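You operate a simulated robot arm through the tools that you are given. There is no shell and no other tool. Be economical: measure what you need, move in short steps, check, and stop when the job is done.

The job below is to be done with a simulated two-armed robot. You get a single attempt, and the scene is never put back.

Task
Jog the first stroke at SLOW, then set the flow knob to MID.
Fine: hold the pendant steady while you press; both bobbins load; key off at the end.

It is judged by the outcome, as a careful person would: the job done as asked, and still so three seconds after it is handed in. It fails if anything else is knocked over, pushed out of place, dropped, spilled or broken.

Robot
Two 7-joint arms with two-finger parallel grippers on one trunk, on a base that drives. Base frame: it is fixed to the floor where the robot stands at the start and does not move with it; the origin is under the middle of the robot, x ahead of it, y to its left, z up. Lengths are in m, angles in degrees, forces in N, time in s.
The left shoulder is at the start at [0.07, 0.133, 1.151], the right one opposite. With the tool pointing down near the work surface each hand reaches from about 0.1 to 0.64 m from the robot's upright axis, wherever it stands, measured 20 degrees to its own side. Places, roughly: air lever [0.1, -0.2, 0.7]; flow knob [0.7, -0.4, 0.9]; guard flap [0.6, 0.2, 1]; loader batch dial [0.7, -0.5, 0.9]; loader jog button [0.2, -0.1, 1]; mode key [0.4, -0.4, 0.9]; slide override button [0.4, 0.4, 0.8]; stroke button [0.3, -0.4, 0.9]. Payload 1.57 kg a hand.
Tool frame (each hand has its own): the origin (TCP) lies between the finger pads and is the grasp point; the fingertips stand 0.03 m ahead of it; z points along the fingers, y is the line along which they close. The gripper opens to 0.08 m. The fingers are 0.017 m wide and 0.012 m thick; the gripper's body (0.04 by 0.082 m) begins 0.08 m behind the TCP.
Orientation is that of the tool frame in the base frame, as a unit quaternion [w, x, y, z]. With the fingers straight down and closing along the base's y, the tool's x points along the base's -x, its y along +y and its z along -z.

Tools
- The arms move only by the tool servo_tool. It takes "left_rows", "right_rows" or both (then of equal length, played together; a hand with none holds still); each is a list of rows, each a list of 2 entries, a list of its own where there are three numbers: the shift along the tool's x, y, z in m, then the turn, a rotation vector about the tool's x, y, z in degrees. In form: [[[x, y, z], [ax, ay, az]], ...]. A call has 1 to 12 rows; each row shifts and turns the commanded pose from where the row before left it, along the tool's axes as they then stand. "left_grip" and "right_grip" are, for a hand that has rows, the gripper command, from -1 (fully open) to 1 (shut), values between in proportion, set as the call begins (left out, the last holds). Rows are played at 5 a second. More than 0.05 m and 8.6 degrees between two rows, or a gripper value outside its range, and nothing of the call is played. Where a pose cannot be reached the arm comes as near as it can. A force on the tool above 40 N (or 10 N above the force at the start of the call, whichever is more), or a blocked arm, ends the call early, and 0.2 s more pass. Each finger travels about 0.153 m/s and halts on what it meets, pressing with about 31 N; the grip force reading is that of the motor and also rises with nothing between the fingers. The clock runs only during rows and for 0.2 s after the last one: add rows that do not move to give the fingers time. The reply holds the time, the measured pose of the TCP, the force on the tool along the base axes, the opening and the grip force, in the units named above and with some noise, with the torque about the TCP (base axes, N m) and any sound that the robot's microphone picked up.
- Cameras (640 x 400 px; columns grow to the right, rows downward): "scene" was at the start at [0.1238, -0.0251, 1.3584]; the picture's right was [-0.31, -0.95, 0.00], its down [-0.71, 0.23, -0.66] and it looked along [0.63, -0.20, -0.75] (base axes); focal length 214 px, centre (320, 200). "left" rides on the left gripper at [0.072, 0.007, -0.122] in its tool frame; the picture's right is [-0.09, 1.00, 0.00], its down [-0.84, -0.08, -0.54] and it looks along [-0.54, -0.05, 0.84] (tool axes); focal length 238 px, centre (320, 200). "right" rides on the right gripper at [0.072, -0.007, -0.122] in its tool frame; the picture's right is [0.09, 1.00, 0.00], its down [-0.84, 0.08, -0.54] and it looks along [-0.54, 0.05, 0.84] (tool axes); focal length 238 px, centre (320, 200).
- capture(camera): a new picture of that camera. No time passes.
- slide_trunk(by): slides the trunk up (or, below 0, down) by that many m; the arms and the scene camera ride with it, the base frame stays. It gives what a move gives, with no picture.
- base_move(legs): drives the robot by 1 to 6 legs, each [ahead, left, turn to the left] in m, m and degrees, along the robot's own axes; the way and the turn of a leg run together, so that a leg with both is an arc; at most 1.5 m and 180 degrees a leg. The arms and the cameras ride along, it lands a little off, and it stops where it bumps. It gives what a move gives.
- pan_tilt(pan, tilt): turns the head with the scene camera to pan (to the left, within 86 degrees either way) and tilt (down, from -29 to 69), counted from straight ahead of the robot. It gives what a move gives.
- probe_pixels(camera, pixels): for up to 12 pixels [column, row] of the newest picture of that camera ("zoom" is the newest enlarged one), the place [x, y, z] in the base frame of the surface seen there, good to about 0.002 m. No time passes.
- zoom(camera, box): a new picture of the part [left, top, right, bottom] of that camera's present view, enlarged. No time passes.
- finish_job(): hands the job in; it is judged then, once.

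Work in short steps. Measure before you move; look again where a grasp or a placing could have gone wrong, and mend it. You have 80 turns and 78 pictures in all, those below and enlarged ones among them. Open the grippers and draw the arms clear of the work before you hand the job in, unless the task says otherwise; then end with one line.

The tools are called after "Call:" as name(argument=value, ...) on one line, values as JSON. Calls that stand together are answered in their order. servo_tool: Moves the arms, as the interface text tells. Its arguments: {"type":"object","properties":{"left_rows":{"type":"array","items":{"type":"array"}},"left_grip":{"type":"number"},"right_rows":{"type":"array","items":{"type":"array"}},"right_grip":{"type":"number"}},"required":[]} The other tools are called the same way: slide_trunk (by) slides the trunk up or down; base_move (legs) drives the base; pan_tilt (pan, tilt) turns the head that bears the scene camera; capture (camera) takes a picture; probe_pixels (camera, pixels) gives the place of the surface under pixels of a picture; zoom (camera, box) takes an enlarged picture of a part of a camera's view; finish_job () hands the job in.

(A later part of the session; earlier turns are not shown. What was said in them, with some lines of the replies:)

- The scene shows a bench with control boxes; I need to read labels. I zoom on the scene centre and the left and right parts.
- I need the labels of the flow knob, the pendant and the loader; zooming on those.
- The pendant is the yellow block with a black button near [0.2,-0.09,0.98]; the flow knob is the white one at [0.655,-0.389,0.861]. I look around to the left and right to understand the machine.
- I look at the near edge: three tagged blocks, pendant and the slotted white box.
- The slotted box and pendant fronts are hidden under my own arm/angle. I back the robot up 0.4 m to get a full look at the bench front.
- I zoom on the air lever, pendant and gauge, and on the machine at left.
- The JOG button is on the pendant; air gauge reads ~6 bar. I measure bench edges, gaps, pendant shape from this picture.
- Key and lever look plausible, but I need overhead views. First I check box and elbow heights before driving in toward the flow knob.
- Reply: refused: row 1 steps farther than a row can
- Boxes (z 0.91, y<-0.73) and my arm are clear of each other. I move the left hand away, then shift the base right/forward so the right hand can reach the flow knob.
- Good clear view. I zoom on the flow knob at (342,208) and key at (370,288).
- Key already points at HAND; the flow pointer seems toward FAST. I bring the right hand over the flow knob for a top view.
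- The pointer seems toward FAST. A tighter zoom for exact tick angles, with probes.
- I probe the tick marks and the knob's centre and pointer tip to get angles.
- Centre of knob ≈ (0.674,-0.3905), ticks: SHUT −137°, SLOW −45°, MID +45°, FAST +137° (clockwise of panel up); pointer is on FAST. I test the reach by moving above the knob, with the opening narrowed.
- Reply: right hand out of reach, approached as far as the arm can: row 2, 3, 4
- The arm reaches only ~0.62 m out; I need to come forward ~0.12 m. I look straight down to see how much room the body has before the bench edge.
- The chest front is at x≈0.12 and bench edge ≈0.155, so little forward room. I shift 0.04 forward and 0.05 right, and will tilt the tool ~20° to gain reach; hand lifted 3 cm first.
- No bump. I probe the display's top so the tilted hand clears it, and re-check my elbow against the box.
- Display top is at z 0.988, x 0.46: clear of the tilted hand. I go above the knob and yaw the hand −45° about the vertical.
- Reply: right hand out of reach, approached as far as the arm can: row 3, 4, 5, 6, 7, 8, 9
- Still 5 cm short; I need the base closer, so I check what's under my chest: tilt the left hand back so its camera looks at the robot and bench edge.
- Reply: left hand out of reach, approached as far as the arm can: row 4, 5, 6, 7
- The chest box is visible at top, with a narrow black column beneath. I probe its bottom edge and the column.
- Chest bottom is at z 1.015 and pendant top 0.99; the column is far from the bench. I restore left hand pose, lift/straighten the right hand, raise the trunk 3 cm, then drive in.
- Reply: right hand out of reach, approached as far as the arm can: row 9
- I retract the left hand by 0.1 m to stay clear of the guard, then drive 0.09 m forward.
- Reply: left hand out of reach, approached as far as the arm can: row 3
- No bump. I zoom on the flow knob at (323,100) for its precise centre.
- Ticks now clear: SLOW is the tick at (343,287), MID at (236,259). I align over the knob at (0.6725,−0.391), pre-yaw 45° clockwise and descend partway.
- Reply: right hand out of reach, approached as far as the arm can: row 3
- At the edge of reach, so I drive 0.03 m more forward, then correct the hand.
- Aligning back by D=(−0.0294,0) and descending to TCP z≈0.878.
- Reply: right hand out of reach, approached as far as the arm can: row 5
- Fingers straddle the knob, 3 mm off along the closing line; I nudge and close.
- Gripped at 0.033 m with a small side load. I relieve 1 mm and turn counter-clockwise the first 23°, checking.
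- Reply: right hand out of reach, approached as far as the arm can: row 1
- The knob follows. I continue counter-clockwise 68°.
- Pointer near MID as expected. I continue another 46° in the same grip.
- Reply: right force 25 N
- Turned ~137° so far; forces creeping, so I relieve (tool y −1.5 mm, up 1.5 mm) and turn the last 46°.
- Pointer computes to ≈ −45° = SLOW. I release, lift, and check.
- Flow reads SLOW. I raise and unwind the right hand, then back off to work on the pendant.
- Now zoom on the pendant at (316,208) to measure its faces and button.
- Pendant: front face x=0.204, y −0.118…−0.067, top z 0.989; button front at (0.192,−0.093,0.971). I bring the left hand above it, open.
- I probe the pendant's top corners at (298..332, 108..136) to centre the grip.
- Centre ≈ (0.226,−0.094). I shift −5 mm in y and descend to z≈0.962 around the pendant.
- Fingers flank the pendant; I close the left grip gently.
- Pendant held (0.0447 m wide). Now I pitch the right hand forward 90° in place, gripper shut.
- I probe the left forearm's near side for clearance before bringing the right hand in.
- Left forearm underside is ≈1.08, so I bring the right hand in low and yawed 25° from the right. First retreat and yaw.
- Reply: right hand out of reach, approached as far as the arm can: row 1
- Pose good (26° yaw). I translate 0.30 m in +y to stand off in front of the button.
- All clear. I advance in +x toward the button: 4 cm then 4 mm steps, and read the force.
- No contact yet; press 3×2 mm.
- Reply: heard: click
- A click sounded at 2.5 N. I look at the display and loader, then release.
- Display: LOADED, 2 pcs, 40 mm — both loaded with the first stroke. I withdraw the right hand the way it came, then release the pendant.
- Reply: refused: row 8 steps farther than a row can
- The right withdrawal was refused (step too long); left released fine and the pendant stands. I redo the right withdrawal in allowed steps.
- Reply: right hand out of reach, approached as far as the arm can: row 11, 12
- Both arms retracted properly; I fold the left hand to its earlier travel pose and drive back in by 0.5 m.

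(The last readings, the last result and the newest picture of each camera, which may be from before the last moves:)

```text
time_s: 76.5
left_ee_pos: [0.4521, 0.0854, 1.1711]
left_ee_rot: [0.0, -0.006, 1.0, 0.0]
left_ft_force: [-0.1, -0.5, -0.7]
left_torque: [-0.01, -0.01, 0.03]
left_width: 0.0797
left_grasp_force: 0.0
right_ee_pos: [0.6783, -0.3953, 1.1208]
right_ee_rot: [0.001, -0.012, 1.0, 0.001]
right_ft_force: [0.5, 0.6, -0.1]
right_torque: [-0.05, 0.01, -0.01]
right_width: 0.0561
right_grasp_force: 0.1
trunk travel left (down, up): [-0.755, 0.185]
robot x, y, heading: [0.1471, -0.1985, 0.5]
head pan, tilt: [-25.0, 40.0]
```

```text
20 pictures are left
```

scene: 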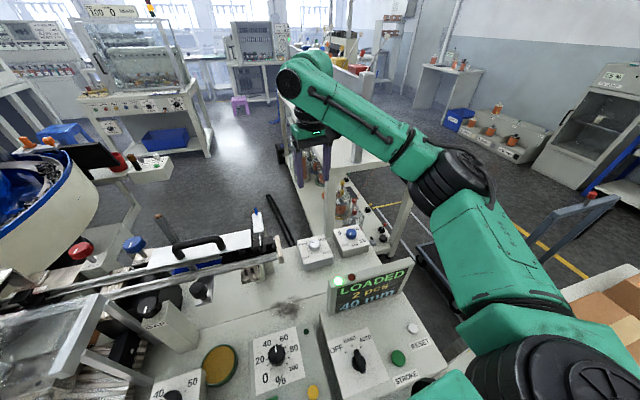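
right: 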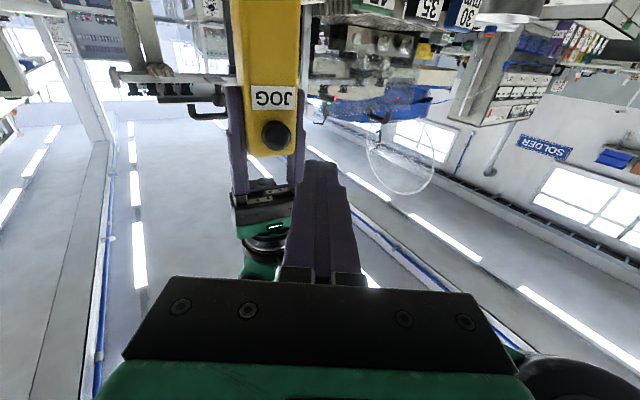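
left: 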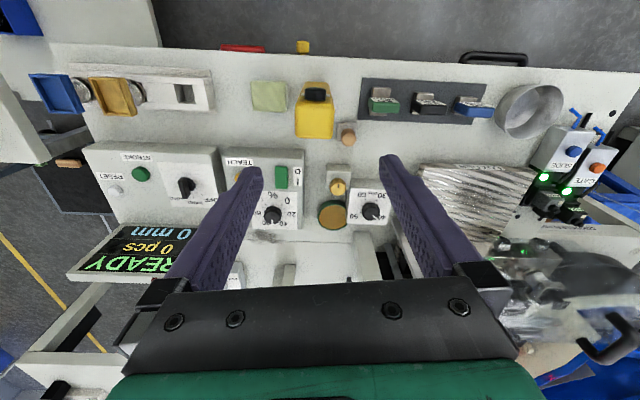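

I drive 2.5 cm further in, then pre-yaw 46° ccw and come down above the knob.

Call:
base_move(legs=[[0.028, 0, 0]])

Call:
servo_tool(right_rows=[[[0.03, 0.004, 0.03], [0, 0, 0]], [[0, 0, 0.04], [0, 0, 0]], [[0, 0, 0.04], [0, 0, 0]], [[0, 0, 0.04], [0, 0, -7.7]], [[0, 0, 0], [0, 0, -7.7]], [[0, 0, 0], [0, 0, -7.7]], [[0, 0, 0], [0, 0, -7.7]], [[0, 0, 0], [0, 0, -7.7]], [[0, 0, 0], [0, 0, -7.7]], [[0, 0, 0], [0, 0, 0]]])

```text
time_s: 77.4
left_ee_pos: [0.4747, 0.0868, 1.1724]
left_ee_rot: [0.002, -0.005, 1.0, 0.0]
left_ft_force: [-0.4, 0.0, 0.7]
left_torque: [-0.01, -0.03, 0.0]
left_width: 0.0799
left_grasp_force: 0.1
right_ee_pos: [0.7008, -0.3951, 1.1223]
right_ee_rot: [0.005, -0.011, 1.0, 0.002]
right_ft_force: [-1.0, -0.4, 0.1]
right_torque: [-0.02, -0.04, -0.01]
right_width: 0.0557
right_grasp_force: 0.2
trunk travel left (down, up): [-0.755, 0.185]
robot x, y, heading: [0.1762, -0.1972, 0.4]
head pan, tilt: [-25.0, 40.0]
```

```text
time_s: 79.6
left_ee_pos: [0.4801, 0.0865, 1.172]
left_ee_rot: [0.0, -0.005, 1.0, 0.001]
left_ft_force: [0.0, 1.2, -0.6]
left_torque: [-0.01, 0.04, 0.02]
left_width: 0.0801
left_grasp_force: 0.1
right_ee_pos: [0.6763, -0.3924, 0.9708]
right_ee_rot: [0.002, -0.403, 0.915, 0.0]
right_ft_force: [-1.3, 0.4, 0.0]
right_torque: [0.01, 0.01, 0.03]
right_width: 0.0557
right_grasp_force: 0.1
trunk travel left (down, up): [-0.755, 0.185]
robot x, y, heading: [0.1754, -0.1972, 0.7]
head pan, tilt: [-25.0, 40.0]
```

Aligning D=(−3.3,+1.4) mm and descending to z≈0.879.

Call:
servo_tool(right_rows=[[[0.0012, 0.0034, 0], [0, 0, 0]], [[0, 0, 0.03], [0, 0, 0]], [[0, 0, 0.03], [0, 0, 0]], [[0, 0, 0.02], [0, 0, 0]], [[0, 0, 0.012], [0, 0, 0]], [[0, 0, 0], [0, 0, 0]]])

Call:
zoom(camera="scene", box=[280, 220, 360, 272])

```text
time_s: 81.0
left_ee_pos: [0.4803, 0.0868, 1.1708]
left_ee_rot: [0.0, -0.005, 1.0, 0.0]
left_ft_force: [-0.2, 0.2, -0.2]
left_torque: [-0.02, -0.03, 0.0]
left_width: 0.0801
left_grasp_force: 0.1
right_ee_pos: [0.6736, -0.3902, 0.8779]
right_ee_rot: [0.001, -0.403, 0.915, 0.0]
right_ft_force: [-0.4, 0.2, -0.7]
right_torque: [0.0, 0.05, -0.03]
right_width: 0.056
right_grasp_force: 0.0
trunk travel left (down, up): [-0.755, 0.185]
robot x, y, heading: [0.1759, -0.194, 0.6]
head pan, tilt: [-25.0, 40.0]
```

```text
7.69 times, centred on (320, 246) of scene
```

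zoom: 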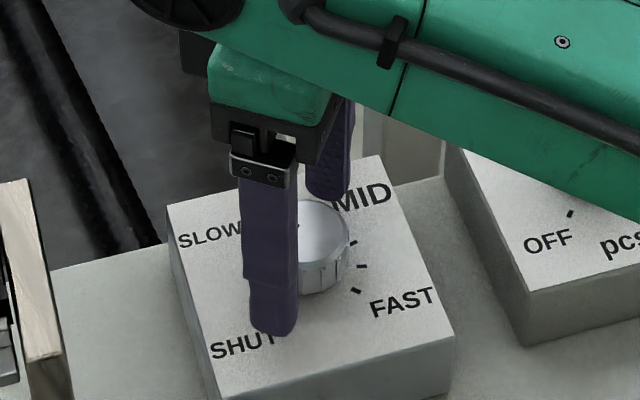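

Straddling the knob; I close and turn clockwise 91°, split so I can check the load.

Call:
servo_tool(right_rows=[[[0, 0, 0], [0, 0, 0]], [[0, 0, 0], [0, 0, 0]], [[0, 0, 0], [0, 0, 0]]], right_grip=1)

Call:
servo_tool(right_rows=[[[0, 0, 0], [0, 0, 7.6]], [[0, 0, 0], [0, 0, 7.6]], [[0, 0, 0], [0, 0, 7.6]], [[0, 0, 0], [0, 0, 7.6]], [[0, 0, 0], [0, 0, 7.6]], [[0, 0, 0], [0, 0, 7.6]], [[0, 0, 0], [0, 0, 0]]])

```text
time_s: 81.8
left_ee_pos: [0.4804, 0.0859, 1.1713]
left_ee_rot: [-0.001, -0.005, 1.0, -0.001]
left_ft_force: [-0.1, 0.4, -0.1]
left_torque: [-0.01, 0.01, 0.01]
left_width: 0.0798
left_grasp_force: 0.0
right_ee_pos: [0.6727, -0.3896, 0.8787]
right_ee_rot: [0.001, -0.403, 0.915, 0.001]
right_ft_force: [-0.4, 1.3, -2.4]
right_torque: [0.31, -0.14, 0.0]
right_width: 0.0333
right_grasp_force: 41.4
trunk travel left (down, up): [-0.755, 0.185]
robot x, y, heading: [0.1706, -0.1986, 0.9]
head pan, tilt: [-25.0, 40.0]
```

```text
time_s: 83.4
left_ee_pos: [0.4775, 0.0852, 1.1734]
left_ee_rot: [0.0, -0.006, 1.0, 0.0]
left_ft_force: [-0.1, -0.5, 0.4]
left_torque: [-0.01, 0.01, 0.0]
left_width: 0.0801
left_grasp_force: 0.0
right_ee_pos: [0.6735, -0.3914, 0.881]
right_ee_rot: [0.002, -0.016, 1.0, 0.002]
right_ft_force: [-1.2, 8.9, -13.3]
right_torque: [0.16, 1.01, 0.0]
right_width: 0.0333
right_grasp_force: 41.9
trunk travel left (down, up): [-0.755, 0.185]
robot x, y, heading: [0.177, -0.1973, 0.6]
head pan, tilt: [-25.0, 40.0]
stopped in row 7 (right hand): the force on the tool passed its limit (the readings are from after the stop); the commanded pose is now the measured one
```

Half done (45.7°). Commanded pose was reset to measured; I continue the other 45.5°.

Call:
servo_tool(right_rows=[[[0, 0, 0.0], [0, 0, 7.6]], [[0, 0, 0], [0, 0, 7.6]], [[0, 0, 0], [0, 0, 7.6]], [[0, 0, 0], [0, 0, 7.6]], [[0, 0, 0], [0, 0, 7.6]], [[0, 0, 0], [0, 0, 7.6]], [[0, 0, 0], [0, 0, 0]]])

Call:
zoom(camera="scene", box=[280, 220, 360, 272])

```text
time_s: 83.7
left_ee_pos: [0.4773, 0.0859, 1.1712]
left_ee_rot: [0.001, -0.004, 1.0, -0.001]
left_ft_force: [-0.2, -0.5, 0.2]
left_torque: [0.0, 0.0, 0.03]
left_width: 0.0802
left_grasp_force: 0.1
right_ee_pos: [0.6741, -0.3911, 0.881]
right_ee_rot: [0.002, 0.001, 1.0, 0.005]
right_ft_force: [-1.9, 8.8, -11.1]
right_torque: [-0.03, 1.07, 0.02]
right_width: 0.0333
right_grasp_force: 41.4
trunk travel left (down, up): [-0.755, 0.185]
robot x, y, heading: [0.1771, -0.196, 0.6]
head pan, tilt: [-25.0, 40.0]
stopped in row 1 (right hand): the force on the tool passed its limit (the readings are from after the stop); the commanded pose is now the measured one
```

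```text
7.69 times, centred on (320, 246) of scene
```

zoom: 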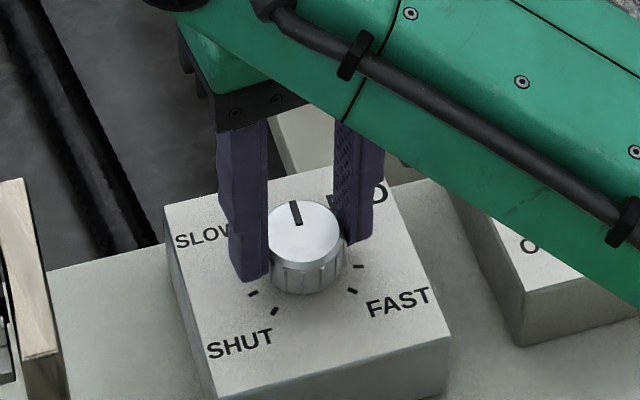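

A built-up load (z −11 N) is stopping the move; I open, let the hand relax, and re-grip at this yaw.

Call:
servo_tool(right_rows=[[[0, 0, 0], [0, 0, 0]], [[0, 0, 0.001], [0, 0, 0]], [[0, 0, 0], [0, 0, 0]]], right_grip=-0.4)

Call:
servo_tool(right_rows=[[[0, 0, 0], [0, 0, 0]], [[0, 0, 0], [0, 0, 0]], [[0, 0, 0], [0, 0, 0]]], right_grip=1)

```text
time_s: 84.5
left_ee_pos: [0.4784, 0.0853, 1.1728]
left_ee_rot: [0.001, -0.005, 1.0, 0.0]
left_ft_force: [0.5, -0.3, 0.8]
left_torque: [-0.01, 0.03, -0.02]
left_width: 0.08
left_grasp_force: 0.0
right_ee_pos: [0.6753, -0.3931, 0.8826]
right_ee_rot: [0.006, 0.003, 1.0, 0.004]
right_ft_force: [-0.5, -0.2, -0.8]
right_torque: [0.02, 0.0, 0.03]
right_width: 0.0557
right_grasp_force: 0.0
trunk travel left (down, up): [-0.755, 0.185]
robot x, y, heading: [0.1813, -0.1979, 0.5]
head pan, tilt: [-25.0, 40.0]
```

```text
time_s: 85.3
left_ee_pos: [0.4782, 0.0845, 1.1725]
left_ee_rot: [0.0, -0.005, 1.0, 0.001]
left_ft_force: [-0.2, 0.4, -0.1]
left_torque: [0.02, -0.01, 0.0]
left_width: 0.08
left_grasp_force: 0.0
right_ee_pos: [0.6757, -0.3909, 0.8843]
right_ee_rot: [0.007, 0.001, 1.0, 0.006]
right_ft_force: [9.8, 26.9, -16.0]
right_torque: [0.42, 0.22, -0.06]
right_width: 0.0335
right_grasp_force: 41.4
trunk travel left (down, up): [-0.755, 0.185]
robot x, y, heading: [0.1743, -0.1969, 0.4]
head pan, tilt: [-25.0, 40.0]
```

Off-centre by ~2 mm. I open, centre to (0.673,−0.391,0.879), and re-close.

Call:
servo_tool(right_rows=[[[0, 0, 0], [0, 0, 0]], [[0, 0, 0], [0, 0, 0]], [[0.0023, 0.0021, 0.0035], [0, 0.7, 0]], [[0, 0, 0], [0, 0, 0]]], right_grip=-0.4)

```text
time_s: 86.3
left_ee_pos: [0.477, 0.0829, 1.1723]
left_ee_rot: [0.002, -0.005, 1.0, 0.002]
left_ft_force: [0.4, 0.4, -1.3]
left_torque: [0.04, 0.01, 0.02]
left_width: 0.0797
left_grasp_force: 0.0
right_ee_pos: [0.6761, -0.3951, 0.8833]
right_ee_rot: [0.005, 0.004, 1.0, 0.003]
right_ft_force: [0.1, -0.3, 0.1]
right_torque: [0.0, 0.01, 0.01]
right_width: 0.0561
right_grasp_force: 0.1
trunk travel left (down, up): [-0.755, 0.185]
robot x, y, heading: [0.1764, -0.1972, 0.2]
head pan, tilt: [-25.0, 40.0]
```

Still off by (−3,+4,−4.5) mm; correct again.

Call:
servo_tool(right_rows=[[[0.003, 0.004, 0.0045], [0, 0, 0]], [[0, 0, 0], [0, 0, 0]], [[0, 0, 0], [0, 0, 0]]])

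```text
time_s: 87.1
left_ee_pos: [0.4758, 0.0816, 1.1751]
left_ee_rot: [0.001, -0.004, 1.0, 0.001]
left_ft_force: [-0.4, 1.1, -0.9]
left_torque: [0.03, 0.0, 0.02]
left_width: 0.0798
left_grasp_force: 0.2
right_ee_pos: [0.6765, -0.3944, 0.8861]
right_ee_rot: [0.011, 0.007, 1.0, 0.003]
right_ft_force: [-0.2, -0.7, -0.3]
right_torque: [-0.01, -0.01, -0.03]
right_width: 0.0559
right_grasp_force: 0.0
trunk travel left (down, up): [-0.755, 0.185]
robot x, y, heading: [0.1763, -0.196, 0.6]
head pan, tilt: [-25.0, 40.0]
```

The hand isn't following and even the left hand drifts, so something may be touching. I look before doing more.

Call:
capture(camera="scene")

Call:
capture(camera="right")

Call:
probe_pixels(camera="scene", pixels=[[335, 235], [350, 245], [370, 255], [390, 260], [345, 225], [380, 235], [420, 260], [450, 300], [395, 150], [352, 250]])

```text
17 pictures are left
```

scene: 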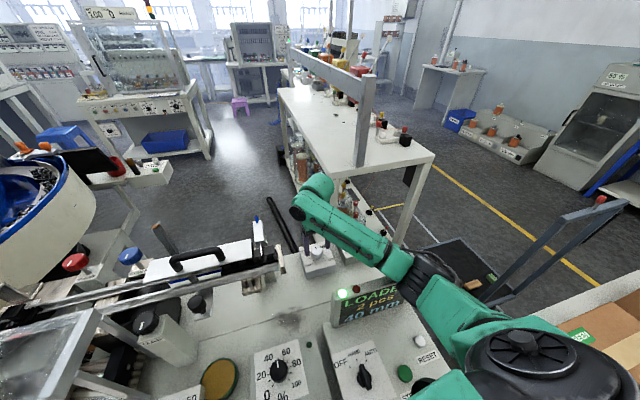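

```text
16 pictures are left
```

right: 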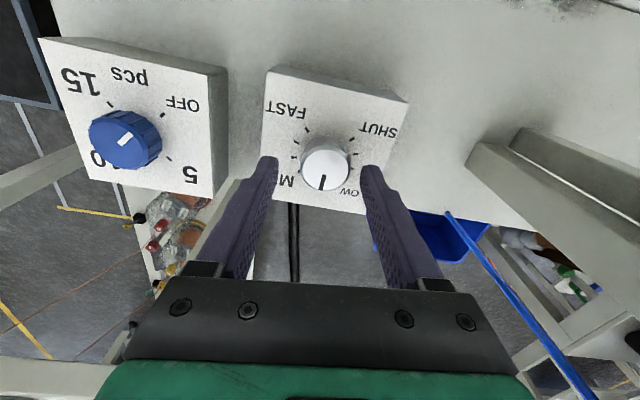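

```text
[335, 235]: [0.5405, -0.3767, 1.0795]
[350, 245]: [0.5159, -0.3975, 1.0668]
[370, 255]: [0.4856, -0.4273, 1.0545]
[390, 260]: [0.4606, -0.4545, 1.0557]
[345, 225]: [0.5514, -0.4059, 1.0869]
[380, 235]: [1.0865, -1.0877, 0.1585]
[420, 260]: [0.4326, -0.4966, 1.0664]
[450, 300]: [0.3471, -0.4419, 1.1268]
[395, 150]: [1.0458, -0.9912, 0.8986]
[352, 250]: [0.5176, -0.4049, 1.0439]
```

The right forearm has dropped to z≈1.05 and is probably resting on the display's top edge (z 0.988). I raise the trunk to lift the whole arm straight up off it.

Call:
slide_trunk(by=0.1)

Call:
capture(camera="scene")

Call:
probe_pixels(camera="scene", pixels=[[330, 290], [380, 290], [345, 300], [390, 320], [430, 290], [470, 310]])

```text
time_s: 88.4
left_ee_pos: [0.4798, 0.0854, 1.2708]
left_ee_rot: [0.0, -0.006, 1.0, 0.0]
left_ft_force: [-0.3, 0.0, 0.7]
left_torque: [0.02, 0.01, 0.03]
left_width: 0.0801
left_grasp_force: 0.1
right_ee_pos: [0.6691, -0.3844, 0.9711]
right_ee_rot: [-0.005, 0.0, 1.0, 0.004]
right_ft_force: [0.5, -0.9, 0.5]
right_torque: [-0.01, -0.01, 0.02]
right_width: 0.0561
right_grasp_force: 0.1
trunk travel left (down, up): [-0.855, 0.085]
robot x, y, heading: [0.1771, -0.1949, 0.6]
head pan, tilt: [-25.0, 40.0]
```

```text
15 pictures are left
```

scene: 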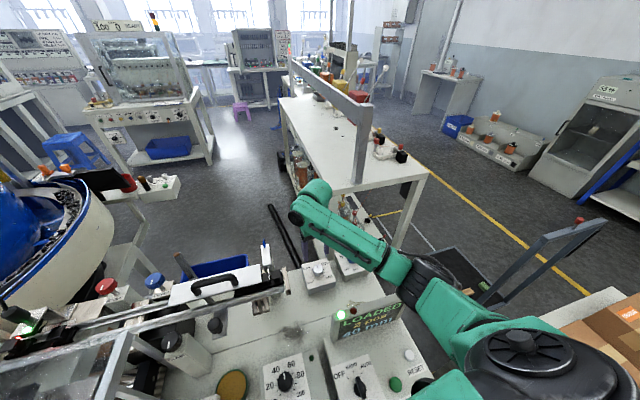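

```text
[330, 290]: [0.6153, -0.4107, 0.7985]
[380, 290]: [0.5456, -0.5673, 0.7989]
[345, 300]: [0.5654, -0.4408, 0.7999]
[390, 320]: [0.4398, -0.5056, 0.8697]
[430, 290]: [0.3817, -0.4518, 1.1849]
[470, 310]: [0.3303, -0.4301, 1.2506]
```

Contact is gone. I check the display hasn't shifted, and lower the hand only (trunk staying high) so the forearm slopes well above the display.

Call:
probe_pixels(camera="scene", pixels=[[335, 307], [397, 296], [365, 303], [338, 335], [402, 310]])

Call:
servo_tool(right_rows=[[[-0.004, -0.0066, 0.02], [0, 0, 0]], [[0, 0, 0.02], [0, 0, 0]], [[0, 0, 0], [0, 0, 0]]])

Call:
capture(camera="scene")

Call:
probe_pixels(camera="scene", pixels=[[365, 260], [380, 270], [400, 275], [350, 250], [420, 290], [335, 240], [395, 265]])

```text
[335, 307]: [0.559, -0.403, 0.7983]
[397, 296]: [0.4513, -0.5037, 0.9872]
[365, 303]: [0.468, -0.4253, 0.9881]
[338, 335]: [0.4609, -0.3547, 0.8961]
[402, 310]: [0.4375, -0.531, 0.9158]
```

```text
time_s: 89.2
left_ee_pos: [0.48, 0.0859, 1.2715]
left_ee_rot: [0.0, -0.005, 1.0, 0.0]
left_ft_force: [-0.3, -0.1, -0.1]
left_torque: [-0.03, -0.02, -0.01]
left_width: 0.0799
left_grasp_force: 0.0
right_ee_pos: [0.6716, -0.3915, 0.9304]
right_ee_rot: [-0.005, 0.001, 1.0, 0.004]
right_ft_force: [0.7, -0.3, 0.2]
right_torque: [0.03, 0.02, 0.02]
right_width: 0.0559
right_grasp_force: 0.0
trunk travel left (down, up): [-0.855, 0.085]
robot x, y, heading: [0.1793, -0.1981, 0.5]
head pan, tilt: [-25.0, 40.0]
```

```text
14 pictures are left
```

scene: 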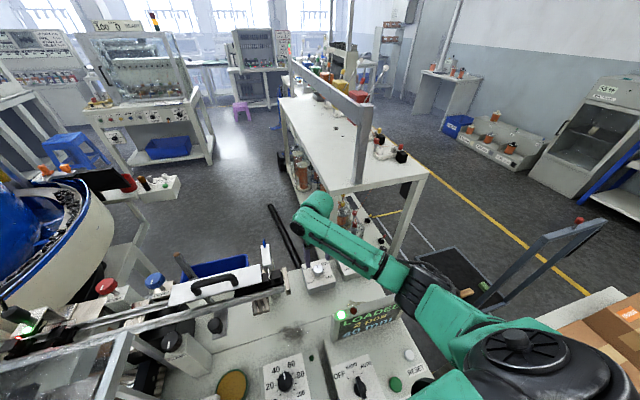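

```text
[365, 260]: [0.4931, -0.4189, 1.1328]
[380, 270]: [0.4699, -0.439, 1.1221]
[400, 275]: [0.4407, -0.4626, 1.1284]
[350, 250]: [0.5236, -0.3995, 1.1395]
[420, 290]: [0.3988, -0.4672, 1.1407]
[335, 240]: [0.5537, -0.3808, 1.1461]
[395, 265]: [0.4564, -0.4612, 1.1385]
```

Display unmoved; forearm underside ≈1.055 here. I add 3 cm of trunk height, then lower the hand to the knob.

Call:
slide_trunk(by=0.03)

Call:
servo_tool(right_rows=[[[0, 0, 0.03], [0, -0.6, 0]], [[0, 0, 0.025], [0, 0, 0]], [[0, 0, 0.015], [0, 0, 0]], [[0, 0, 0.01], [0, 0, 0]], [[0, 0, 0], [0, 0, 0]]])

Call:
capture(camera="scene")

Call:
probe_pixels(camera="scene", pixels=[[365, 270], [380, 280], [400, 285], [350, 260], [420, 300], [335, 255], [390, 275]])

```text
time_s: 89.9
left_ee_pos: [0.4801, 0.0853, 1.3007]
left_ee_rot: [0.001, -0.005, 1.0, -0.001]
left_ft_force: [0.5, -0.3, -0.4]
left_torque: [-0.01, 0.0, 0.03]
left_width: 0.0798
left_grasp_force: 0.1
right_ee_pos: [0.6724, -0.3906, 0.9595]
right_ee_rot: [-0.005, 0.002, 1.0, 0.005]
right_ft_force: [-0.2, 0.5, 0.1]
right_torque: [-0.02, -0.01, 0.01]
right_width: 0.0557
right_grasp_force: 0.1
trunk travel left (down, up): [-0.885, 0.055]
robot x, y, heading: [0.1784, -0.1977, 0.6]
head pan, tilt: [-25.0, 40.0]
```

```text
time_s: 91.1
left_ee_pos: [0.4807, 0.0864, 1.3005]
left_ee_rot: [-0.001, -0.005, 1.0, -0.001]
left_ft_force: [-0.9, 0.0, -0.1]
left_torque: [0.05, -0.02, 0.0]
left_width: 0.08
left_grasp_force: 0.2
right_ee_pos: [0.6723, -0.3894, 0.8803]
right_ee_rot: [0.0, 0.0, 1.0, 0.004]
right_ft_force: [-0.5, -0.5, 0.8]
right_torque: [0.01, -0.01, 0.02]
right_width: 0.0558
right_grasp_force: 0.1
trunk travel left (down, up): [-0.885, 0.055]
robot x, y, heading: [0.179, -0.1966, 0.4]
head pan, tilt: [-25.0, 40.0]
```

```text
13 pictures are left
```

scene: 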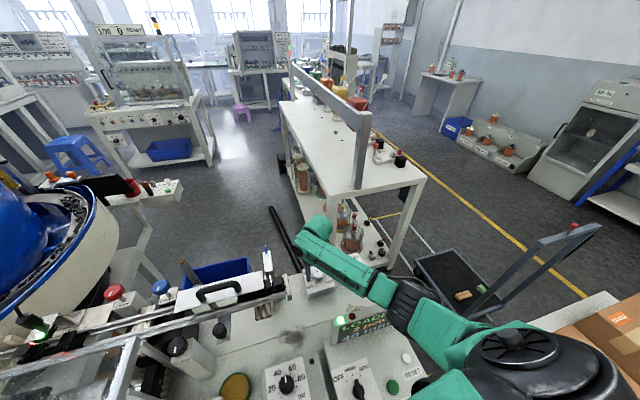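

```text
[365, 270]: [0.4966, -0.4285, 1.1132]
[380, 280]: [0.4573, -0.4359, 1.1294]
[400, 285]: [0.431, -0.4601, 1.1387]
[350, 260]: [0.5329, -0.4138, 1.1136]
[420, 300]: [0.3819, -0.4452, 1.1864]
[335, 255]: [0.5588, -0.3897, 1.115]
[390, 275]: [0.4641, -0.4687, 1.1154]
```

Forearm has ~6 cm clearance now. I nudge −1.5 mm in y, grip and turn clockwise in small checks.

Call:
servo_tool(right_rows=[[[-0.0005, -0.0015, 0.001], [0, 0, 0]], [[0, 0, 0], [0, 0, 0]]])

Call:
servo_tool(right_rows=[[[0, 0, 0], [0, 0, 0]], [[0, 0, 0], [0, 0, 0]], [[0, 0, 0], [0, 0, 0]]], right_grip=1)

Call:
servo_tool(right_rows=[[[0, 0, 0], [0, 0, 7.6]], [[0, 0, 0], [0, 0, 7.6]], [[0, 0, 0], [0, 0, 7.6]], [[0, 0, 0], [0, 0, 7.6]], [[0, 0, 0], [0, 0, 0]]])

Call:
zoom(camera="right", box=[240, 80, 420, 220])

```text
time_s: 91.7
left_ee_pos: [0.4805, 0.086, 1.3012]
left_ee_rot: [0.0, -0.005, 1.0, 0.0]
left_ft_force: [-0.2, 0.3, -0.8]
left_torque: [0.02, -0.01, -0.01]
left_width: 0.08
left_grasp_force: 0.0
right_ee_pos: [0.6718, -0.3907, 0.8793]
right_ee_rot: [0.0, 0.001, 1.0, 0.005]
right_ft_force: [0.0, 0.2, -0.3]
right_torque: [0.02, -0.05, 0.0]
right_width: 0.0559
right_grasp_force: 0.1
trunk travel left (down, up): [-0.885, 0.055]
robot x, y, heading: [0.177, -0.1979, 1.0]
head pan, tilt: [-25.0, 40.0]
```

```text
time_s: 92.5
left_ee_pos: [0.4807, 0.0853, 1.3013]
left_ee_rot: [0.0, -0.005, 1.0, 0.0]
left_ft_force: [-0.3, -0.1, -0.2]
left_torque: [0.02, -0.02, 0.01]
left_width: 0.08
left_grasp_force: 0.0
right_ee_pos: [0.6724, -0.3911, 0.8791]
right_ee_rot: [0.0, 0.001, 1.0, 0.004]
right_ft_force: [-1.2, -0.4, -0.6]
right_torque: [-0.49, -0.2, 0.03]
right_width: 0.0335
right_grasp_force: 41.2
trunk travel left (down, up): [-0.885, 0.055]
robot x, y, heading: [0.1727, -0.1948, 0.6]
head pan, tilt: [-25.0, 40.0]
```

```text
time_s: 93.7
left_ee_pos: [0.4814, 0.0864, 1.3]
left_ee_rot: [0.0, -0.006, 1.0, -0.001]
left_ft_force: [0.4, -0.1, 0.3]
left_torque: [0.01, -0.01, 0.02]
left_width: 0.0799
left_grasp_force: 0.0
right_ee_pos: [0.6731, -0.3909, 0.8783]
right_ee_rot: [-0.002, 0.264, 0.964, 0.005]
right_ft_force: [-1.7, 3.7, -6.7]
right_torque: [-0.46, -0.46, 0.02]
right_width: 0.0333
right_grasp_force: 41.1
trunk travel left (down, up): [-0.885, 0.055]
robot x, y, heading: [0.1759, -0.1973, 0.6]
head pan, tilt: [-25.0, 40.0]
```

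```text
2.86 times, centred on (330, 150) of right
```

zoom: 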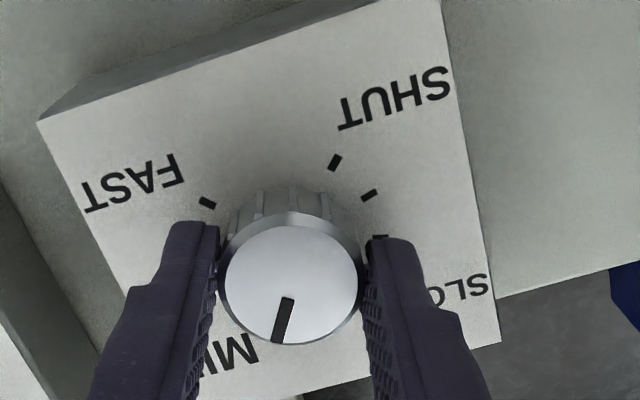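

Pointer is now ≈ +33°; I turn 12.5° more to reach the MID tick at +45°.

Call:
servo_tool(right_rows=[[[0, 0, 0], [0, 0, 6.3]], [[0, 0, 0], [0, 0, 6.3]], [[0, 0, 0], [0, 0, 0]], [[0, 0, 0], [0, 0, 0]]])

Call:
servo_tool(right_rows=[[[0, 0, 0], [0, 0, 0]], [[0, 0, 0], [0, 0, 0]], [[0, 0, -0.03], [0, 0, 0]], [[0, 0, -0.04], [0, 0, 0]], [[0, 0, -0.04], [0, 0, 0]], [[0, 0, -0.03], [0, 0, 0]], [[0, 0, 0], [0, 0, -7.2]], [[0, 0, 0], [0, 0, -7.2]], [[0, 0, 0], [0, 0, -7.2]], [[0, 0, 0], [0, 0, -7.2]], [[0, 0, 0], [0, 0, -7.2]], [[0, 0, 0], [0, 0, -7.2]]], right_grip=-0.4)

Call:
capture(camera="right")

Call:
zoom(camera="right", box=[270, 60, 390, 170])

```text
time_s: 94.7
left_ee_pos: [0.4817, 0.0858, 1.3007]
left_ee_rot: [-0.001, -0.005, 1.0, -0.001]
left_ft_force: [0.0, -0.1, 0.2]
left_torque: [0.01, 0.01, 0.02]
left_width: 0.0799
left_grasp_force: 0.0
right_ee_pos: [0.6728, -0.3909, 0.8785]
right_ee_rot: [-0.003, 0.367, 0.93, 0.004]
right_ft_force: [-3.8, 6.1, -9.9]
right_torque: [-0.55, -0.13, -0.01]
right_width: 0.0336
right_grasp_force: 41.5
trunk travel left (down, up): [-0.885, 0.055]
robot x, y, heading: [0.1754, -0.1953, 0.7]
head pan, tilt: [-25.0, 40.0]
```

```text
time_s: 97.3
left_ee_pos: [0.4805, 0.085, 1.3014]
left_ee_rot: [-0.001, -0.005, 1.0, 0.0]
left_ft_force: [-0.2, 0.8, -0.2]
left_torque: [0.01, -0.01, 0.02]
left_width: 0.08
left_grasp_force: 0.0
right_ee_pos: [0.6728, -0.3925, 1.0195]
right_ee_rot: [0.0, -0.002, 1.0, 0.005]
right_ft_force: [0.5, 0.0, -0.1]
right_torque: [0.0, -0.04, -0.01]
right_width: 0.0561
right_grasp_force: 0.0
trunk travel left (down, up): [-0.885, 0.055]
robot x, y, heading: [0.1762, -0.1983, 0.8]
head pan, tilt: [-25.0, 40.0]
```

```text
11 pictures are left
```

right: 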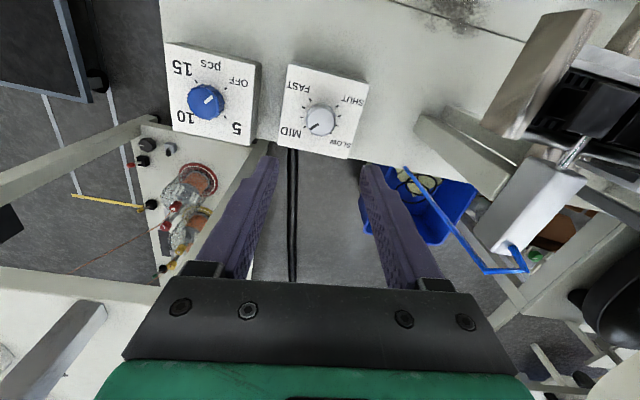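

```text
3.64 times, centred on (330, 115) of right
```

zoom: 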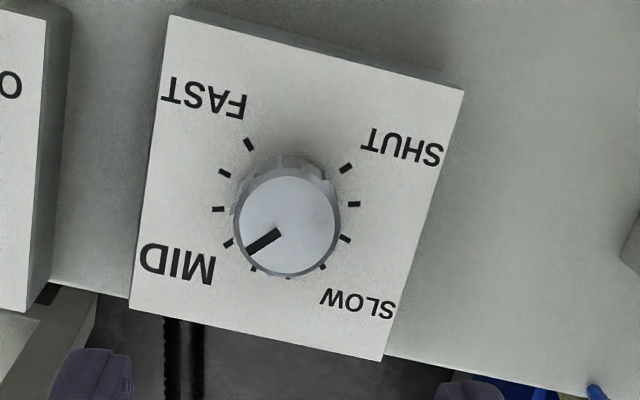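

Pointer sits on the MID tick. Next the key: I raise the hand above the display, then back up 0.28 m.

Call:
servo_tool(right_rows=[[[0, 0, -0.04], [0, 0, 0]], [[0, 0, -0.04], [0, 0, 0]], [[0, 0, -0.04], [0, 0, 0]], [[0, 0, 0], [0, 0, 0]]])

Call:
base_move(legs=[[-0.28, 0, 0]])

Call:
servo_tool(right_rows=[[[0.04, 0, 0], [0, 0, 0]], [[0.04, 0.01, 0], [0, 0, 0]], [[0.04, 0.02, 0], [0, 0, 0]], [[0.0, 0.01, 0], [0, 0, 0]], [[0, 0, 0], [0, 0, 0]]])

Call:
capture(camera="right")

```text
time_s: 98.3
left_ee_pos: [0.4803, 0.0856, 1.3003]
left_ee_rot: [0.0, -0.006, 1.0, 0.0]
left_ft_force: [-0.4, -0.1, -0.2]
left_torque: [0.02, 0.02, -0.01]
left_width: 0.0798
left_grasp_force: 0.1
right_ee_pos: [0.6699, -0.3924, 1.1384]
right_ee_rot: [0.0, -0.001, 1.0, 0.004]
right_ft_force: [-0.9, 0.2, 0.7]
right_torque: [-0.01, 0.02, -0.01]
right_width: 0.0557
right_grasp_force: 0.0
trunk travel left (down, up): [-0.885, 0.055]
robot x, y, heading: [0.179, -0.198, 0.6]
head pan, tilt: [-25.0, 40.0]
```

```text
time_s: 100.3
left_ee_pos: [0.2006, 0.0818, 1.3005]
left_ee_rot: [-0.002, -0.003, 1.0, 0.0]
left_ft_force: [0.6, 0.5, -0.2]
left_torque: [-0.01, 0.04, 0.01]
left_width: 0.08
left_grasp_force: 0.0
right_ee_pos: [0.39, -0.3977, 1.1389]
right_ee_rot: [-0.001, 0.001, 1.0, 0.005]
right_ft_force: [0.4, -0.5, -0.1]
right_torque: [-0.02, 0.01, -0.02]
right_width: 0.0559
right_grasp_force: 0.0
trunk travel left (down, up): [-0.885, 0.055]
robot x, y, heading: [-0.1047, -0.2007, 0.7]
head pan, tilt: [-25.0, 40.0]
```

```text
time_s: 101.5
left_ee_pos: [0.1985, 0.0821, 1.3002]
left_ee_rot: [-0.002, -0.003, 1.0, 0.001]
left_ft_force: [0.3, 0.0, 0.3]
left_torque: [-0.03, 0.01, 0.0]
left_width: 0.0798
left_grasp_force: 0.0
right_ee_pos: [0.2675, -0.3581, 1.1402]
right_ee_rot: [0.001, 0.001, 1.0, 0.005]
right_ft_force: [0.4, 0.3, 0.6]
right_torque: [-0.01, 0.0, 0.02]
right_width: 0.056
right_grasp_force: 0.0
trunk travel left (down, up): [-0.885, 0.055]
robot x, y, heading: [-0.1022, -0.2003, 0.4]
head pan, tilt: [-25.0, 40.0]
```

```text
9 pictures are left
```

right: 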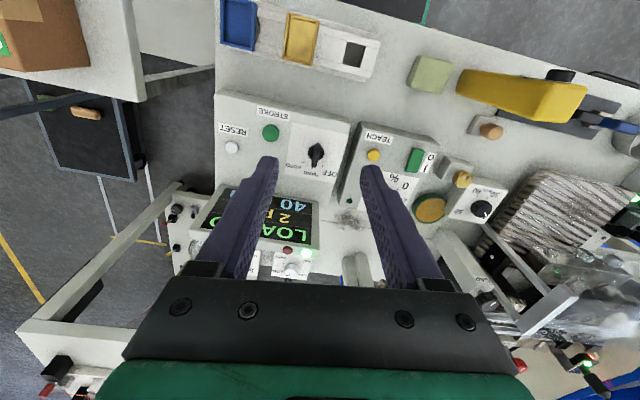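

Key is at (316,154). I zoom for its precise shape and ticks and probe them.

Call:
zoom(camera="right", box=[284, 124, 348, 188])

Call:
probe_pixels(camera="zoom", pixels=[[320, 200], [300, 145], [320, 255], [335, 200], [300, 200], [320, 170], [320, 230], [360, 200]])

```text
6.25 times, centred on (316, 156) of right
```

zoom: 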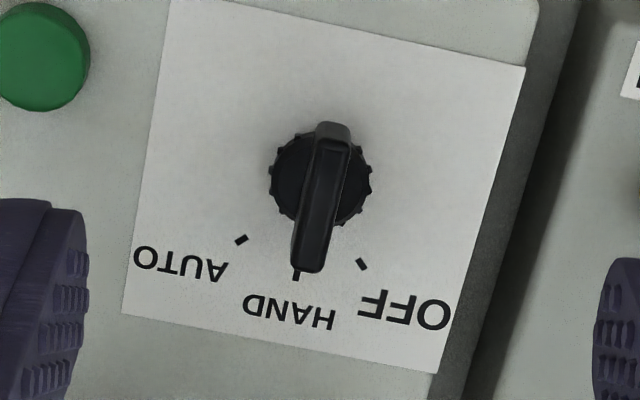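

```text
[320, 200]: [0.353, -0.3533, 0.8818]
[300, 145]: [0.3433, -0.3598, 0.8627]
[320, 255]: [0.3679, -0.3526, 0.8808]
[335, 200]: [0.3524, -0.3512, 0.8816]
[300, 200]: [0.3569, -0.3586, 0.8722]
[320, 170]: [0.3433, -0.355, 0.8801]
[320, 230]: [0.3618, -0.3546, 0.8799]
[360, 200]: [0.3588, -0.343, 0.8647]
```

Key axis ≈ (0.353,−0.3535), blade top z 0.881, yaw ≈ −7°, OFF lies 40° ccw. I go above it with matching yaw, stopping at z≈0.93.

Call:
servo_tool(right_rows=[[[-0.0285, 0.0016, 0.04], [0, 0, 0]], [[-0.0285, 0.0015, 0.04], [0, 0, 0]], [[-0.0285, 0.0015, 0.04], [0, 0, 0]], [[0, 0, 0.04], [0, 0, 7]], [[0, 0, 0.04], [0, 0, 0]], [[0, 0, 0.01], [0, 0, 0]], [[0, 0, 0], [0, 0, 0]]], right_grip=-0.3)

Call:
capture(camera="right")

```text
time_s: 103.1
left_ee_pos: [0.198, 0.0815, 1.3006]
left_ee_rot: [0.0, -0.005, 1.0, -0.001]
left_ft_force: [0.1, -0.4, 0.3]
left_torque: [0.0, 0.02, -0.02]
left_width: 0.0799
left_grasp_force: 0.0
right_ee_pos: [0.3523, -0.351, 0.9286]
right_ee_rot: [0.0, 0.061, 0.998, 0.004]
right_ft_force: [0.8, -0.4, 0.0]
right_torque: [0.02, -0.01, -0.03]
right_width: 0.0522
right_grasp_force: 0.1
trunk travel left (down, up): [-0.885, 0.055]
robot x, y, heading: [-0.1046, -0.2013, 0.4]
head pan, tilt: [-25.0, 40.0]
```

```text
7 pictures are left
```

right: 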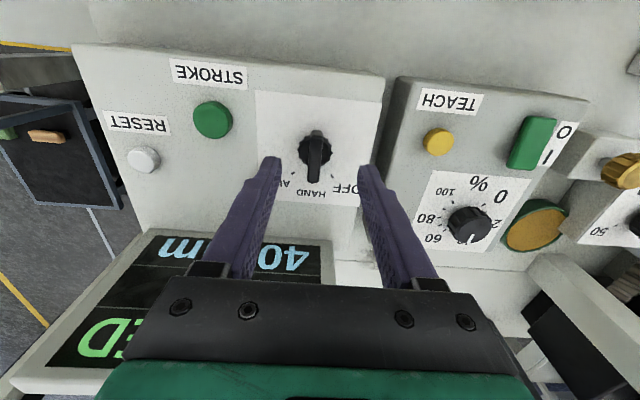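

I probe the blade sides for the final centring.

Call:
probe_pixels(camera="right", pixels=[[315, 150], [315, 165], [314, 178], [310, 165], [320, 165], [316, 138], [308, 160], [323, 160]])

```text
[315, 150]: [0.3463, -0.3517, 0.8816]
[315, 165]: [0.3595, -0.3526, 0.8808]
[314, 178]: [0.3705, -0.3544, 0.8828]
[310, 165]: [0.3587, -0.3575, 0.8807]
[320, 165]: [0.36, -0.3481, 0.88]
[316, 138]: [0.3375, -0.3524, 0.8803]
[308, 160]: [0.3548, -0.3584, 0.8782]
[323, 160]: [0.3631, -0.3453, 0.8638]
```

Centred shift −2 mm, descend 3 cm, then close.

Call:
servo_tool(right_rows=[[[-0.0009, -0.0019, 0], [0, 0, 0]], [[0, 0, 0.02], [0, 0, 0]], [[0, 0, 0.01], [0, 0, 0]], [[0, 0, 0], [0, 0, 0]]])

Call:
servo_tool(right_rows=[[[0, 0, 0], [0, 0, 0]], [[0, 0, 0], [0, 0, 0]], [[0, 0, 0], [0, 0, 0]]], right_grip=1)

```text
time_s: 104.1
left_ee_pos: [0.1976, 0.0815, 1.3002]
left_ee_rot: [0.0, -0.004, 1.0, 0.0]
left_ft_force: [-1.1, 0.9, -0.5]
left_torque: [0.02, -0.01, 0.01]
left_width: 0.0802
left_grasp_force: 0.0
right_ee_pos: [0.3533, -0.353, 0.9002]
right_ee_rot: [0.0, 0.062, 0.998, 0.004]
right_ft_force: [-0.4, -0.2, -0.4]
right_torque: [0.01, 0.03, 0.01]
right_width: 0.0521
right_grasp_force: 0.0
trunk travel left (down, up): [-0.885, 0.055]
robot x, y, heading: [-0.1088, -0.1974, 0.7]
head pan, tilt: [-25.0, 40.0]
```

```text
time_s: 104.9
left_ee_pos: [0.1982, 0.0815, 1.3019]
left_ee_rot: [0.0, -0.003, 1.0, 0.0]
left_ft_force: [-0.5, -0.4, -0.4]
left_torque: [0.04, -0.01, -0.02]
left_width: 0.0802
left_grasp_force: 0.0
right_ee_pos: [0.353, -0.3551, 0.8991]
right_ee_rot: [0.0, 0.062, 0.998, 0.005]
right_ft_force: [0.0, -4.9, 0.8]
right_torque: [-0.36, 0.25, 0.0]
right_width: 0.01
right_grasp_force: 28.2
trunk travel left (down, up): [-0.885, 0.055]
robot x, y, heading: [-0.1105, -0.198, 0.6]
head pan, tilt: [-25.0, 40.0]
```

Blade gripped (1 cm). I turn 40° counter-clockwise toward OFF.

Call:
servo_tool(right_rows=[[[0, -0.001, 0], [0, 0, -8]], [[0, 0, 0], [0, 0, -8]], [[0, 0, 0], [0, 0, -8]], [[0, 0, 0], [0, 0, -8]], [[0, 0, 0], [0, 0, -8]], [[0, 0, 0], [0, 0, 0]]])

Call:
zoom(camera="right", box=[240, 80, 400, 200])

```text
time_s: 106.3
left_ee_pos: [0.1999, 0.08, 1.3008]
left_ee_rot: [-0.001, -0.004, 1.0, 0.001]
left_ft_force: [-0.7, -0.2, 0.3]
left_torque: [-0.04, 0.03, -0.01]
left_width: 0.0798
left_grasp_force: 0.1
right_ee_pos: [0.3533, -0.356, 0.9008]
right_ee_rot: [0.001, -0.283, 0.959, 0.005]
right_ft_force: [-0.3, -9.4, -0.2]
right_torque: [-0.86, 0.51, 0.02]
right_width: 0.0098
right_grasp_force: 28.4
trunk travel left (down, up): [-0.885, 0.055]
robot x, y, heading: [-0.1057, -0.1966, 0.7]
head pan, tilt: [-25.0, 40.0]
```

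```text
3.33 times, centred on (320, 140) of right
```

zoom: 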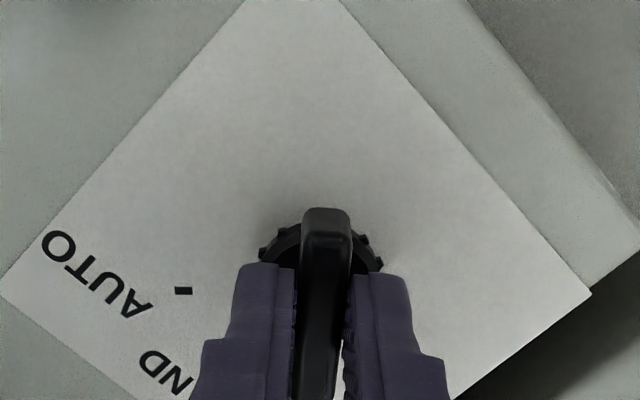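

It turned with the hand. I release, lift clear, and look.

Call:
servo_tool(right_rows=[[[0, 0, 0], [0, 0, 0]], [[0, 0, 0], [0, 0, 0]], [[0, 0, -0.03], [0, 0, 0]], [[0, 0, -0.04], [0, 0, 0]], [[0, 0, -0.04], [0, 0, 6]], [[0, 0, -0.04], [0, 0, 7]], [[0, 0, -0.04], [0, 0, 7]], [[0, 0, -0.04], [0, 0, 7]], [[0.04, 0, 0], [0, 0, 6]], [[0.04, 0, 0], [0, 0, 0]], [[0, 0, 0], [0, 0, 0]]], right_grip=-0.3)

Call:
zoom(camera="right", box=[200, 80, 420, 280])

```text
time_s: 108.7
left_ee_pos: [0.2001, 0.0842, 1.3008]
left_ee_rot: [0.0, -0.003, 1.0, 0.0]
left_ft_force: [-0.6, -0.1, 0.9]
left_torque: [-0.01, -0.01, 0.0]
left_width: 0.0801
left_grasp_force: 0.1
right_ee_pos: [0.2745, -0.359, 1.128]
right_ee_rot: [0.0, 0.001, 1.0, 0.005]
right_ft_force: [-0.2, 0.0, 0.6]
right_torque: [-0.03, -0.01, -0.08]
right_width: 0.052
right_grasp_force: 0.0
trunk travel left (down, up): [-0.885, 0.055]
robot x, y, heading: [-0.1024, -0.1951, 0.5]
head pan, tilt: [-25.0, 40.0]
```

```text
2.00 times, centred on (310, 180) of right
```

zoom: 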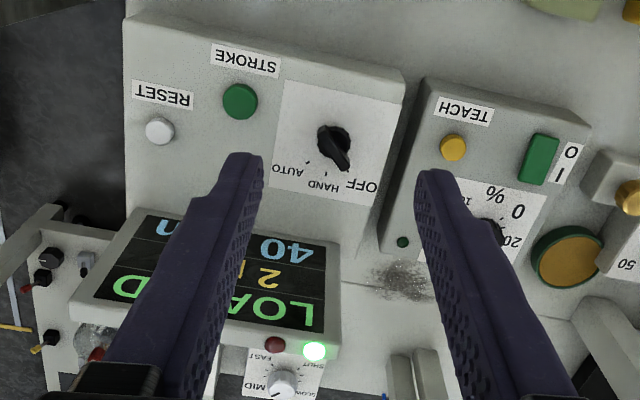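

Key points at OFF. One tight zoom to confirm it's on the OFF tick, and a scene picture for the pendant and the whole.

Call:
zoom(camera="right", box=[284, 124, 348, 188])

Call:
pan_tilt(pan=-10, tilt=55)

Call:
capture(camera="scene")

```text
6.25 times, centred on (316, 156) of right
```

zoom: 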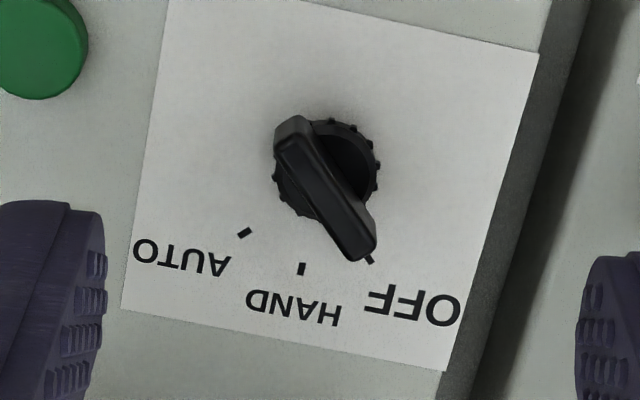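

```text
time_s: 109.5
left_ee_pos: [0.1989, 0.0827, 1.3009]
left_ee_rot: [-0.001, -0.003, 1.0, 0.001]
left_ft_force: [-0.1, 0.8, 0.0]
left_torque: [0.0, 0.03, 0.0]
left_width: 0.0801
left_grasp_force: 0.1
right_ee_pos: [0.2755, -0.3586, 1.1274]
right_ee_rot: [0.001, 0.001, 1.0, 0.004]
right_ft_force: [-0.1, 0.6, 0.0]
right_torque: [0.03, 0.0, -0.01]
right_width: 0.052
right_grasp_force: 0.0
trunk travel left (down, up): [-0.885, 0.055]
robot x, y, heading: [-0.1081, -0.2024, 0.3]
head pan, tilt: [-10.0, 55.0]
```

```text
3 pictures are left
```

scene: 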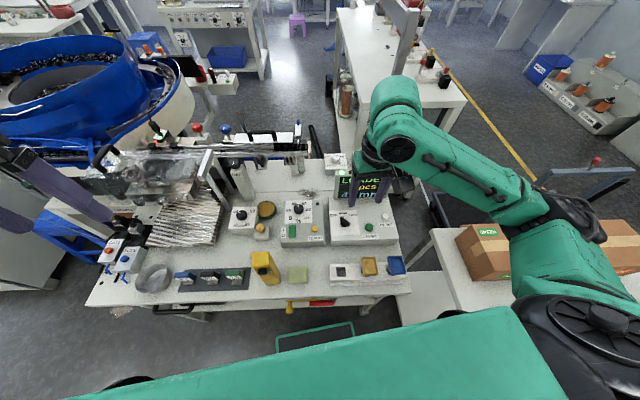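

Key is on OFF, pendant stands, everything in place. I open the gripper, raise the right hand and back away.

Call:
servo_tool(right_rows=[[[0, 0, -0.03], [0, 0, 0]], [[0, 0, -0.03], [0, 0, 0]], [[0, 0, 0], [0, 0, 0]]], right_grip=-1)

Call:
base_move(legs=[[-0.3, 0, 0]])

Call:
capture(camera="scene")

```text
time_s: 110.3
left_ee_pos: [0.1987, 0.0808, 1.3012]
left_ee_rot: [0.001, -0.004, 1.0, 0.0]
left_ft_force: [-0.4, -0.7, 0.2]
left_torque: [0.0, -0.04, -0.02]
left_width: 0.0799
left_grasp_force: 0.0
right_ee_pos: [0.2737, -0.3597, 1.1875]
right_ee_rot: [0.0, 0.001, 1.0, 0.004]
right_ft_force: [0.2, 0.5, -0.5]
right_torque: [0.01, 0.01, 0.01]
right_width: 0.0801
right_grasp_force: 0.1
trunk travel left (down, up): [-0.885, 0.055]
robot x, y, heading: [-0.1076, -0.2, 0.4]
head pan, tilt: [-10.0, 55.0]
```

```text
time_s: 112.3
left_ee_pos: [-0.0957, 0.0787, 1.2992]
left_ee_rot: [-0.002, -0.001, 1.0, 0.0]
left_ft_force: [-0.3, -0.2, -0.5]
left_torque: [0.0, 0.02, -0.01]
left_width: 0.08
left_grasp_force: 0.0
right_ee_pos: [-0.0238, -0.3657, 1.1861]
right_ee_rot: [-0.001, 0.004, 1.0, 0.005]
right_ft_force: [-0.4, -0.3, -1.1]
right_torque: [0.0, 0.03, 0.0]
right_width: 0.08
right_grasp_force: 0.1
trunk travel left (down, up): [-0.885, 0.055]
robot x, y, heading: [-0.4053, -0.1948, 0.1]
head pan, tilt: [-10.0, 55.0]
```

```text
2 pictures are left
```

scene: 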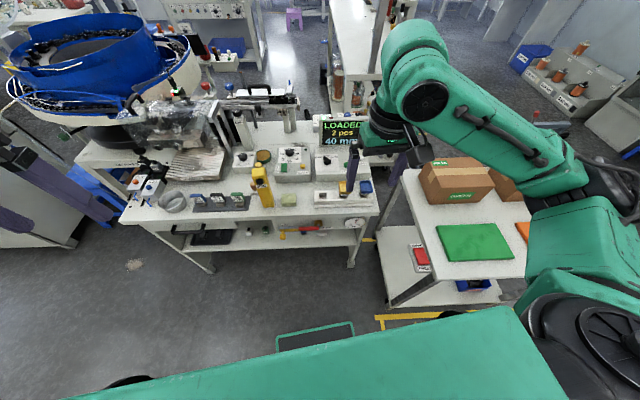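

The display reads LOADED, 2 pcs, the bench is in order, and both hands are open and clear, so I hand the job in.

Call:
finish_job()

```text
The job is handed in.
```

The first stroke was jogged at SLOW with the pendant held, and the display then read LOADED, 2 pcs, so both bobbins loaded. The flow knob is now at MID and the key at OFF. While I was turning the knob the right forearm probably rested on the display for a moment; the display had not moved when I checked it afterwards.
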